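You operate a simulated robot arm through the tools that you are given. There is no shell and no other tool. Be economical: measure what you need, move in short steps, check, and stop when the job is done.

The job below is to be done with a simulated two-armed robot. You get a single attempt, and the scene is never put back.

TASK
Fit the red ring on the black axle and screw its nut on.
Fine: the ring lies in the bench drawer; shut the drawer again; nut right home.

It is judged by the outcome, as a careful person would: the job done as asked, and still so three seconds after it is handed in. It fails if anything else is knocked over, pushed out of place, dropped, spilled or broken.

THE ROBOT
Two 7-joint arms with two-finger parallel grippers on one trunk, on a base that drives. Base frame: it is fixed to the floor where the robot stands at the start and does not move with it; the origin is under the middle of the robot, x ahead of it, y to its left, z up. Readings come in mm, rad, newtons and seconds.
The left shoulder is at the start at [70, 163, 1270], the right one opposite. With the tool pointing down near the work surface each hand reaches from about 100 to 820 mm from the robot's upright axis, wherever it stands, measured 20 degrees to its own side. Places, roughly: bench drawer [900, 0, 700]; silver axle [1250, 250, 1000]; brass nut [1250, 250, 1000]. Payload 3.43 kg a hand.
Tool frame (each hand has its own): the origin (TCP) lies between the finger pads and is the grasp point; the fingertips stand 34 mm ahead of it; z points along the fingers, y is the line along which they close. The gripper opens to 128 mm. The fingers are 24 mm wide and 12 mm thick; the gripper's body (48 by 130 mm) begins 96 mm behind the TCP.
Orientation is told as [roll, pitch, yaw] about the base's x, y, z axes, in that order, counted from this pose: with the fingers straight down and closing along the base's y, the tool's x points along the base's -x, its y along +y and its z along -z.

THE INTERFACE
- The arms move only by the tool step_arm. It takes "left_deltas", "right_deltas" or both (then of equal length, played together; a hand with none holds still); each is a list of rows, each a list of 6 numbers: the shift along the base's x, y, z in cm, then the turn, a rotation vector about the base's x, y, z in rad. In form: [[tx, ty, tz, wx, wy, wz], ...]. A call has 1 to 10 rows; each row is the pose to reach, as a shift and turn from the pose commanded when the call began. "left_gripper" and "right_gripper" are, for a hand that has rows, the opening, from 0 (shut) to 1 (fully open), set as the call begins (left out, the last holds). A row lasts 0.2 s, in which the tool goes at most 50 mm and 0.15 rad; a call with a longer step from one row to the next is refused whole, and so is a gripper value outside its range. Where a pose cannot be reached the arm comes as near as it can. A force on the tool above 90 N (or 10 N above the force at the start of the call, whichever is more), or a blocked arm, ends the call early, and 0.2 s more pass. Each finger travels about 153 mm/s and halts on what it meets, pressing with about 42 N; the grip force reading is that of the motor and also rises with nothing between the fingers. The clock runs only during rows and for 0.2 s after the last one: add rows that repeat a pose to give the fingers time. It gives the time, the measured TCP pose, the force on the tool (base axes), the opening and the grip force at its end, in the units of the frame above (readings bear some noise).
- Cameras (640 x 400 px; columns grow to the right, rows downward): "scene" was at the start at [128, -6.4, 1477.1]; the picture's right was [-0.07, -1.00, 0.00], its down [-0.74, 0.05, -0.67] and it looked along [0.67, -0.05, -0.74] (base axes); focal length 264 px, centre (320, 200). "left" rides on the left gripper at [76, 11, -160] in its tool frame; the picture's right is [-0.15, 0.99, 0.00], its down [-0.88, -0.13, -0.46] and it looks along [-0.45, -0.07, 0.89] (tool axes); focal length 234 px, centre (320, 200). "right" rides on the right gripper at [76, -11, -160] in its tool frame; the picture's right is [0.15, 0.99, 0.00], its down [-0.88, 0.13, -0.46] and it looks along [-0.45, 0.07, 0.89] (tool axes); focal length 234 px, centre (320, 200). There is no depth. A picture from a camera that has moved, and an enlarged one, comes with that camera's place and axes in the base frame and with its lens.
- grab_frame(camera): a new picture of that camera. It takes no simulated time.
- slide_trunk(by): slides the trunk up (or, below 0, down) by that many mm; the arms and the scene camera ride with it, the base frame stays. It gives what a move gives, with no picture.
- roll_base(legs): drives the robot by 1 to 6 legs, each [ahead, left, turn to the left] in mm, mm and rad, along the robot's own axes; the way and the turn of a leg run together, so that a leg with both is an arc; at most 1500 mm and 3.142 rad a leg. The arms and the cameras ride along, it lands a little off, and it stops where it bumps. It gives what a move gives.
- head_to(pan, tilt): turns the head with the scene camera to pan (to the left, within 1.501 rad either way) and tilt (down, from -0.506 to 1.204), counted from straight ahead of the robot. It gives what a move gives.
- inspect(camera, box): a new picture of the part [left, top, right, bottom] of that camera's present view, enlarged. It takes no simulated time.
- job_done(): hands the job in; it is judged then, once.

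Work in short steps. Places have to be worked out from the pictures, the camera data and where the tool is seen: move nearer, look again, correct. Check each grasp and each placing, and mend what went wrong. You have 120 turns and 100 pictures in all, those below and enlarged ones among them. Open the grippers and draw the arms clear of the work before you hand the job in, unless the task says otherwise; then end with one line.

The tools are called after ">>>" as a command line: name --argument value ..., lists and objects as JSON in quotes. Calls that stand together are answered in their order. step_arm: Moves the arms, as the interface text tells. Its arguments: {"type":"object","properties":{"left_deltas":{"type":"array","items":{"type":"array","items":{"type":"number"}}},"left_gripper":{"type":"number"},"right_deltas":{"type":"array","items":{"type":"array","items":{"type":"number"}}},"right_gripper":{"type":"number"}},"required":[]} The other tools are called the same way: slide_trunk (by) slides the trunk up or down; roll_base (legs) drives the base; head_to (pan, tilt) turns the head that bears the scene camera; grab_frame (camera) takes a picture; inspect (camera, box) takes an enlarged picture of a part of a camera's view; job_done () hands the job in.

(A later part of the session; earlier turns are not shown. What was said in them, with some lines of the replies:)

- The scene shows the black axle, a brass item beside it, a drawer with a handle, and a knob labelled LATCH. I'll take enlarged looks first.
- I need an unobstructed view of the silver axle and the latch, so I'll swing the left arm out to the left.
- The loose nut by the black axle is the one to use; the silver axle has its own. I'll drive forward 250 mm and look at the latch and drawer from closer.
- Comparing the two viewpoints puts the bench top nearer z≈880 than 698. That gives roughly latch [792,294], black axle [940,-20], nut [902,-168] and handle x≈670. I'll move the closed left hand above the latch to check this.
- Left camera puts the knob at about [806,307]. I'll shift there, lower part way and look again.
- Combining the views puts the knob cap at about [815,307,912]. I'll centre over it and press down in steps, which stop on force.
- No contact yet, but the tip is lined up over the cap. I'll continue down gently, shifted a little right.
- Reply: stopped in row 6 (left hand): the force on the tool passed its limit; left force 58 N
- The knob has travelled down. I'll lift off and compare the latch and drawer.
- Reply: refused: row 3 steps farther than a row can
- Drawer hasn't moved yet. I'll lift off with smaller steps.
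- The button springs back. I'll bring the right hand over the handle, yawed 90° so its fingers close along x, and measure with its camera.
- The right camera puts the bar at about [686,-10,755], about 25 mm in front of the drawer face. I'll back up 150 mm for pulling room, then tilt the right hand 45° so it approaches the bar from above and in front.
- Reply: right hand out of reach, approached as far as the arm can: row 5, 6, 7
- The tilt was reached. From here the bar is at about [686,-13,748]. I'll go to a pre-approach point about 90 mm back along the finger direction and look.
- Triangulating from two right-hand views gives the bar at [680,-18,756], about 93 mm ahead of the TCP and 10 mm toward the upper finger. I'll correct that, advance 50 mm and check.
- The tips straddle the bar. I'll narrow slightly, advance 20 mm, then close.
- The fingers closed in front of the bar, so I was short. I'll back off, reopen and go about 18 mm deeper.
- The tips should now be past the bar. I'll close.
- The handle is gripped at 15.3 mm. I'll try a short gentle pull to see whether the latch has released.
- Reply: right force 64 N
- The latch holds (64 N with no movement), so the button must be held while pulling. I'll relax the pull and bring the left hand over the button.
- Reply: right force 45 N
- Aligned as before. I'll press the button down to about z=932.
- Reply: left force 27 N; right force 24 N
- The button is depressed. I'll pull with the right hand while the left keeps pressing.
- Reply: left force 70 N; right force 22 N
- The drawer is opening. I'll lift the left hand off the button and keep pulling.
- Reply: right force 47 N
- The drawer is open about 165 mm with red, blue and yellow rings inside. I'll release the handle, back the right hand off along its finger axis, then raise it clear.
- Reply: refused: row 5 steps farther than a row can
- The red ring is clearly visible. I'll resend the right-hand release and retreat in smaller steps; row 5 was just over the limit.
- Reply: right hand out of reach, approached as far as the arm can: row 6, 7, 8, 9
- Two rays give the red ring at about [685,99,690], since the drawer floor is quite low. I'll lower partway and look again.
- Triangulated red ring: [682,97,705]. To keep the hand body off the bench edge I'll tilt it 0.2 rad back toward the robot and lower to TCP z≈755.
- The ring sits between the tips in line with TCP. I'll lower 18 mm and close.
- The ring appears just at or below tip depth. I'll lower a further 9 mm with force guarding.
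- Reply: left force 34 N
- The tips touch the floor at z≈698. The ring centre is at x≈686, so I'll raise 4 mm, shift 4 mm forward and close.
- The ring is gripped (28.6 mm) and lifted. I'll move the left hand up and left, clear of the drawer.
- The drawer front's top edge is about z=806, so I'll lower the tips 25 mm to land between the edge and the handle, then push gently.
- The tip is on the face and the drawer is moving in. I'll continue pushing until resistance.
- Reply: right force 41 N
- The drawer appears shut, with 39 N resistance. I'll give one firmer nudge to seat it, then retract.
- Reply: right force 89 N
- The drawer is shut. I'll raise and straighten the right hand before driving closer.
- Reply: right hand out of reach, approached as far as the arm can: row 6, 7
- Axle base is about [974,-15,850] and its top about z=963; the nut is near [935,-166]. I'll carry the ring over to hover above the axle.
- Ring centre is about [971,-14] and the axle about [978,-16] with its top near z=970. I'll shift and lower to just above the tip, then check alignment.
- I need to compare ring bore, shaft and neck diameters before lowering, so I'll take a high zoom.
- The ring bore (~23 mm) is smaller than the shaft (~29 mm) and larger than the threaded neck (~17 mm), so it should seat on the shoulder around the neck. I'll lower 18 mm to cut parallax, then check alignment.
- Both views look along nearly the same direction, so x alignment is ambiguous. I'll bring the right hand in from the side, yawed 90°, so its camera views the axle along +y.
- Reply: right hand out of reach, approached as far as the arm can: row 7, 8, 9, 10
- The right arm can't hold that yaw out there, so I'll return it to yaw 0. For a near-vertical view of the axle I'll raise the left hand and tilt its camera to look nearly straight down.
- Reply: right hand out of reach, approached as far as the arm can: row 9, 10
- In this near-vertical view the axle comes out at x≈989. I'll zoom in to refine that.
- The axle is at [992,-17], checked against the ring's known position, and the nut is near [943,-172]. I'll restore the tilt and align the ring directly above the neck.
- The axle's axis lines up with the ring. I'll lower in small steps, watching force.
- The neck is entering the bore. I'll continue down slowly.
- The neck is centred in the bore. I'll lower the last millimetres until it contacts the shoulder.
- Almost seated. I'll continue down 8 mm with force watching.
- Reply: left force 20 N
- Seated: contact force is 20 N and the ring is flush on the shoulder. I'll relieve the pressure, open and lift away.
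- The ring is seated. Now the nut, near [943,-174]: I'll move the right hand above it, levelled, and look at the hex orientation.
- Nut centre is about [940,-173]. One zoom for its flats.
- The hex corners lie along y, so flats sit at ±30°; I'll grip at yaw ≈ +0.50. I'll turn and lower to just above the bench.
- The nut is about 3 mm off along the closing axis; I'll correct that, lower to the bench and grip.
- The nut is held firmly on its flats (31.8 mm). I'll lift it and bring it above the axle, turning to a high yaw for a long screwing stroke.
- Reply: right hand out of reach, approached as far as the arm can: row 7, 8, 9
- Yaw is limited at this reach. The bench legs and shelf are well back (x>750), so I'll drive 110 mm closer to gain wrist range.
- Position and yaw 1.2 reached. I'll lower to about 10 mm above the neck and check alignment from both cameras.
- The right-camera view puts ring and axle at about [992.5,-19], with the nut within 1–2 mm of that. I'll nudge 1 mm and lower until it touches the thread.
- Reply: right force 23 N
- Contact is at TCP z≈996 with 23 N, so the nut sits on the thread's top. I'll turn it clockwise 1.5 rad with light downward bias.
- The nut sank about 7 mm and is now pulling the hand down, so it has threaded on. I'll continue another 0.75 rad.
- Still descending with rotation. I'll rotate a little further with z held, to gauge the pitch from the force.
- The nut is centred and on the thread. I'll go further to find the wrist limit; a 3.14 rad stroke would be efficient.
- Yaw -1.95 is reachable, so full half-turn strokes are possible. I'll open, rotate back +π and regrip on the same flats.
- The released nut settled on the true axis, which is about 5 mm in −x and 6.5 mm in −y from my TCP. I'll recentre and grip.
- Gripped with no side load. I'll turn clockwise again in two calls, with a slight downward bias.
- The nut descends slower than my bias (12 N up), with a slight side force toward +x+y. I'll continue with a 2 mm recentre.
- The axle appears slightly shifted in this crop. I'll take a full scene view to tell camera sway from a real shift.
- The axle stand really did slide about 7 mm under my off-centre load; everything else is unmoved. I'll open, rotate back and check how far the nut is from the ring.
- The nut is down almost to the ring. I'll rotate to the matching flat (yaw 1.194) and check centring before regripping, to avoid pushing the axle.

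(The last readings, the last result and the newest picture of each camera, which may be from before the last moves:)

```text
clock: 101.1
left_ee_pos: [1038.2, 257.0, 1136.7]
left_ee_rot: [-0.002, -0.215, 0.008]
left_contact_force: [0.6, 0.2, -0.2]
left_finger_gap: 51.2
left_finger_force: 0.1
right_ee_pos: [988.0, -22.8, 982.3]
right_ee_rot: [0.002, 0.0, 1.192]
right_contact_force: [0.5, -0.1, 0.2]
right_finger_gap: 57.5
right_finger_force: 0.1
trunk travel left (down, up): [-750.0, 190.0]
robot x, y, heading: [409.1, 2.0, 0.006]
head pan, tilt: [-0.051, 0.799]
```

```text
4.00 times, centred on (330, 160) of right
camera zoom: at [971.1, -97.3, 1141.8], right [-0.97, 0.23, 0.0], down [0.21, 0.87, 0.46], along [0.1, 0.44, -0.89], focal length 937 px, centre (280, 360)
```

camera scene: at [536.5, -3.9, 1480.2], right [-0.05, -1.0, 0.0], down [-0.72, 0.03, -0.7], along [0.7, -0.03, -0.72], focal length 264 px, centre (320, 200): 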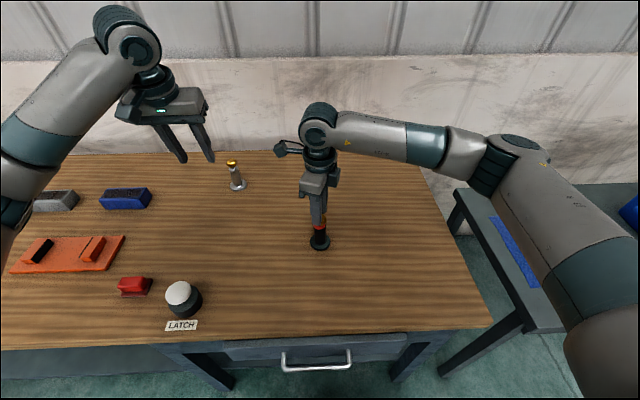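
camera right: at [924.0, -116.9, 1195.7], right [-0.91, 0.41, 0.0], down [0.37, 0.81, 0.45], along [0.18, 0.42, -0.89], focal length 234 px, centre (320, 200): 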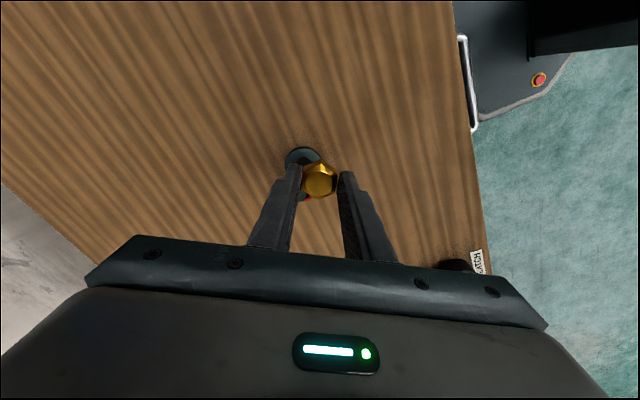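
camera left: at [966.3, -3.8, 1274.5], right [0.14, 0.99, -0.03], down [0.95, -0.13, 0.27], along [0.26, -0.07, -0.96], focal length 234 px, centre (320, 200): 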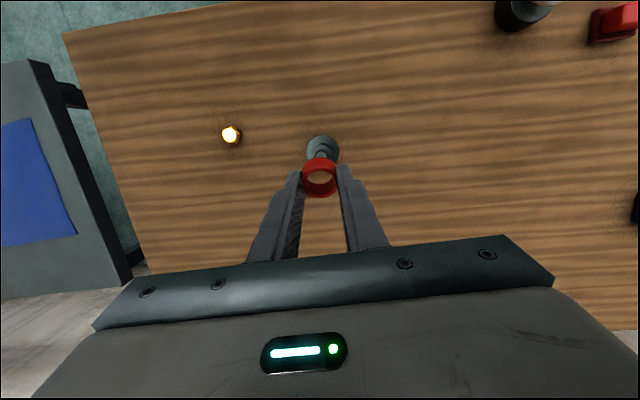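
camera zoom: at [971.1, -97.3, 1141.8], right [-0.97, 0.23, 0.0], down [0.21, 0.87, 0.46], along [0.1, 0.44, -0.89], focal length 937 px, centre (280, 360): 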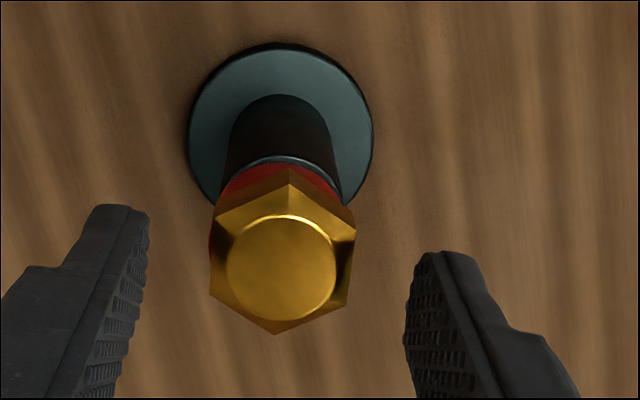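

Orientation matches and the closing axis is centred; the nut is 3 mm off along the finger width. I'll recentre, grip and turn.

>>> step_arm --right_deltas '[[-0.1, -0.28, 0, 0, 0, 0], [-0.1, -0.28, 0, 0, 0, 0]]'

>>> step_arm --right_deltas '[[0, 0, 0, 0, 0, 0], [0, 0, 0, 0, 0, 0], [0, 0, 0, 0, 0, 0]]' --right_gripper 0

>>> step_arm --right_deltas '[[0, 0, 0, 0, 0, -0.15], [0, 0, 0, 0, 0, -0.3], [0, 0, 0, 0, 0, -0.45], [0, 0, 0, 0, 0, -0.6], [0, 0, 0, 0, 0, -0.75], [0, 0, 0, 0, 0, -0.9], [0, 0, 0, 0, 0, -1.05], [0, 0, 0, 0, 0, -1.2], [0, 0, 0, 0, 0, -1.35], [0, 0, 0, 0, 0, -1.5]]'

```text
clock: 101.7
left_ee_pos: [1038.6, 256.7, 1138.6]
left_ee_rot: [-0.002, -0.216, 0.006]
left_contact_force: [0.5, 0.6, 1.1]
left_finger_gap: 51.4
left_finger_force: 0.1
right_ee_pos: [987.3, -24.9, 982.9]
right_ee_rot: [0.0, 0.0, 1.192]
right_contact_force: [0.9, 0.8, 0.2]
right_finger_gap: 57.7
right_finger_force: 0.1
trunk travel left (down, up): [-750.0, 190.0]
robot x, y, heading: [404.5, 1.5, 0.004]
head pan, tilt: [-0.051, 0.799]
```

```text
clock: 102.5
left_ee_pos: [1038.5, 258.3, 1137.7]
left_ee_rot: [-0.006, -0.216, 0.007]
left_contact_force: [-0.2, -0.4, 0.4]
left_finger_gap: 51.2
left_finger_force: 0.1
right_ee_pos: [987.2, -26.0, 983.2]
right_ee_rot: [0.001, -0.001, 1.19]
right_contact_force: [-0.5, -0.4, 0.0]
right_finger_gap: 31.7
right_finger_force: 41.9
trunk travel left (down, up): [-750.0, 190.0]
robot x, y, heading: [402.6, 1.7, 0.005]
head pan, tilt: [-0.051, 0.799]
```

```text
clock: 104.7
left_ee_pos: [1038.0, 255.9, 1136.9]
left_ee_rot: [-0.001, -0.218, 0.006]
left_contact_force: [0.0, 0.8, -1.0]
left_finger_gap: 51.0
left_finger_force: 0.2
right_ee_pos: [987.3, -24.7, 982.5]
right_ee_rot: [0.003, -0.001, -0.312]
right_contact_force: [-1.3, 0.0, -0.5]
right_finger_gap: 31.7
right_finger_force: 41.9
trunk travel left (down, up): [-750.0, 190.0]
robot x, y, heading: [408.0, 2.8, 0.002]
head pan, tilt: [-0.051, 0.799]
```

No axial change over this stroke. With the total descent of about 11 mm matching neck-to-ring travel, the nut looks home. I'll finish the stroke with a firm downward bias to make sure.

>>> step_arm --right_deltas '[[0, 0, -0.2, 0, 0, -0.15], [0, 0, -0.4, 0, 0, -0.3], [0, 0, -0.5, 0, 0, -0.45], [0, 0, -0.5, 0, 0, -0.6], [0, 0, -0.5, 0, 0, -0.75], [0, 0, -0.5, 0, 0, -0.9], [0, 0, -0.5, 0, 0, -1.05], [0, 0, -0.5, 0, 0, -1.2], [0, 0, -0.5, 0, 0, -1.35], [0, 0, -0.5, 0, 0, -1.5]]'

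>>> inspect --camera "right" --box '[270, 110, 390, 210]'

```text
clock: 106.9
left_ee_pos: [1035.5, 257.7, 1138.9]
left_ee_rot: [-0.004, -0.218, 0.007]
left_contact_force: [-0.9, 1.6, 0.4]
left_finger_gap: 51.1
left_finger_force: 0.1
right_ee_pos: [984.0, -24.0, 980.0]
right_ee_rot: [0.005, 0.002, -1.811]
right_contact_force: [1.3, 0.5, 35.2]
right_finger_gap: 31.5
right_finger_force: 41.8
trunk travel left (down, up): [-750.0, 190.0]
robot x, y, heading: [408.9, 2.5, 0.001]
head pan, tilt: [-0.051, 0.799]
```

```text
4.00 times, centred on (330, 160) of right
camera zoom: at [990.8, 51.6, 1139.3], right [1.0, -0.09, 0.01], down [-0.09, -0.89, 0.46], along [-0.04, -0.45, -0.89], focal length 937 px, centre (280, 360)
```

zoom: 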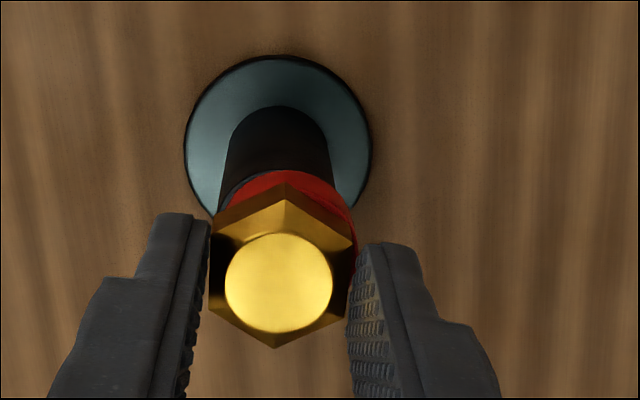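

The nut is solidly stopped (35 N). To verify it's really threaded, I'll do a gentle lift test of about 3 mm above neutral.

>>> step_arm --right_deltas '[[0, 0, 0.3, 0, 0, 0], [0, 0, 0.6, 0, 0, 0], [0, 0, 0.9, 0, 0, 0], [0, 0, 0.9, 0, 0, 0]]'

```text
clock: 107.9
left_ee_pos: [1038.8, 257.0, 1137.3]
left_ee_rot: [-0.003, -0.215, 0.007]
left_contact_force: [-0.4, -0.7, -0.3]
left_finger_gap: 51.0
left_finger_force: 0.1
right_ee_pos: [986.9, -23.9, 985.7]
right_ee_rot: [-0.002, -0.002, -1.813]
right_contact_force: [0.7, -0.4, -7.3]
right_finger_gap: 31.6
right_finger_force: 41.6
trunk travel left (down, up): [-750.0, 190.0]
robot x, y, heading: [406.4, 0.8, 0.002]
head pan, tilt: [-0.051, 0.799]
```

A steady −7 N means the nut carries the axle's weight, so it is threaded on and the stand lifts with it. I'll set it back down, release, rise clear and look closely at the nut/ring interface.

>>> step_arm --right_deltas '[[0, 0, -0.2, 0, 0, 0], [0, 0, -0.35, 0, 0, 0], [0, 0, -0.35, 0, 0, 0]]'

>>> step_arm --right_deltas '[[0, 0, 0, 0, 0, 0], [0, 0, 0, 0, 0, 0], [0, 0, 3, 0, 0, 0], [0, 0, 7, 0, 0, 0], [0, 0, 11, 0, 0, 0]]' --right_gripper 0.45

>>> inspect --camera "scene" --box '[305, 205, 337, 250]'

```text
clock: 108.7
left_ee_pos: [1038.8, 256.8, 1137.7]
left_ee_rot: [-0.002, -0.215, 0.007]
left_contact_force: [-0.2, 0.2, -0.3]
left_finger_gap: 51.3
left_finger_force: 0.0
right_ee_pos: [986.9, -24.6, 982.8]
right_ee_rot: [0.002, 0.001, -1.81]
right_contact_force: [0.4, -0.1, -7.6]
right_finger_gap: 31.9
right_finger_force: 42.5
trunk travel left (down, up): [-750.0, 190.0]
robot x, y, heading: [408.8, 3.1, 0.002]
head pan, tilt: [-0.051, 0.799]
```

```text
clock: 109.9
left_ee_pos: [1037.3, 256.7, 1137.8]
left_ee_rot: [-0.004, -0.214, 0.006]
left_contact_force: [-0.6, 0.3, 0.8]
left_finger_gap: 51.2
left_finger_force: 0.1
right_ee_pos: [985.6, -25.3, 1094.4]
right_ee_rot: [0.001, 0.0, -1.809]
right_contact_force: [-0.7, -0.6, -0.2]
right_finger_gap: 57.3
right_finger_force: 0.1
trunk travel left (down, up): [-750.0, 190.0]
robot x, y, heading: [407.1, 0.4, 0.007]
head pan, tilt: [-0.051, 0.799]
```

```text
8.89 times, centred on (321, 228) of scene
camera zoom: at [536.3, -2.9, 1480.1], right [-0.05, -1.0, 0.0], down [-0.72, 0.03, -0.7], along [0.7, -0.03, -0.72], focal length 2345 px, centre (311, -44)
```

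zoom: 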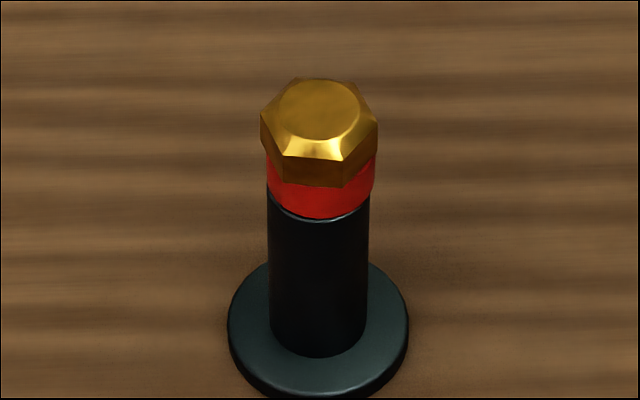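

The nut sits flush on the ring with no gap. The ring's offset turned along with nut and axle, so it is clamped and the nut is home. I'll open both grippers, draw the arms clear and take a final look.

>>> step_arm --right_deltas '[[0, -4, 1, 0, 0, 0], [0, -8, 2, 0, 0, 0], [-2, -12, 3, 0, 0, 0], [-4, -16, 4, 0, 0, 0], [-6, -20, 5, 0, 0, 0], [-8, -24, 5, 0, 0, 0]]' --left_deltas '[[-2, 0, 1, 0, 0, 0], [-5, 1, 2, 0, 0, 0], [-8, 2, 2, 0, 0, 0], [-12, 3, 2, 0, 0, 0], [-16, 4, 2, 0, 0, 0], [-16, 4, 2, 0, 0, 0]]' --right_gripper 1 --left_gripper 1

>>> grab_frame --camera "scene"

>>> inspect --camera "scene" --box '[305, 205, 337, 250]'

```text
clock: 111.3
left_ee_pos: [876.0, 295.0, 1158.4]
left_ee_rot: [0.0, -0.218, 0.009]
left_contact_force: [0.4, -0.1, 0.5]
left_finger_gap: 127.9
left_finger_force: 0.1
right_ee_pos: [908.1, -267.3, 1143.2]
right_ee_rot: [0.0, 0.001, -1.809]
right_contact_force: [-0.6, -0.2, 0.0]
right_finger_gap: 127.9
right_finger_force: 0.1
trunk travel left (down, up): [-750.0, 190.0]
robot x, y, heading: [404.7, 2.0, 0.002]
head pan, tilt: [-0.051, 0.799]
```

```text
6 pictures are left
camera scene: at [536.6, -6.2, 1480.2], right [-0.05, -1.0, 0.0], down [-0.72, 0.03, -0.7], along [0.7, -0.03, -0.72], focal length 264 px, centre (320, 200)
```

scene: 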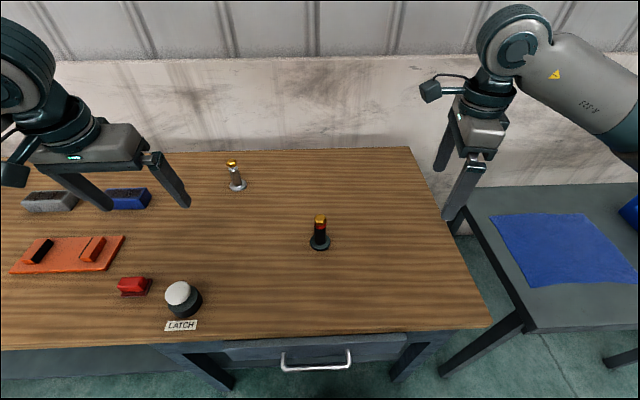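

```text
8.89 times, centred on (321, 228) of scene
camera zoom: at [536.6, -6.2, 1480.2], right [-0.05, -1.0, 0.0], down [-0.72, 0.03, -0.7], along [0.7, -0.03, -0.72], focal length 2345 px, centre (311, -44)
```

zoom: 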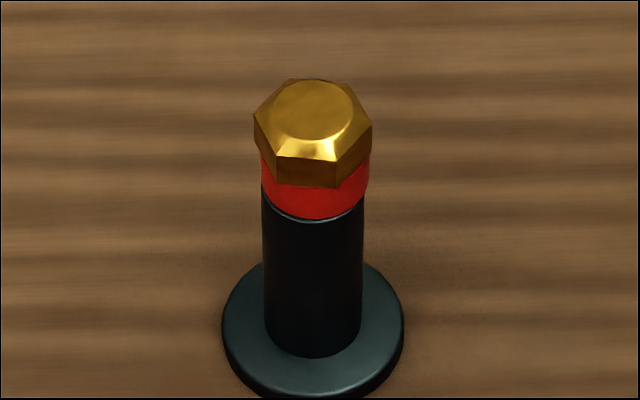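

Everything checks out: the ring is seated, the nut is flush on it, the drawer is shut, nothing else has moved and the arms are clear. I'm handing in.

>>> job_done

```text
The job is handed in.
```

The red ring is on the black axle with its nut screwed down against it, and the drawer is shut. The axle stand isn't fixed to the bench: it slid about 7 mm and lifted slightly while I turned the nut. I judged the nut home by sight and feel, because the stand turned with it and I couldn't test how tight it is.
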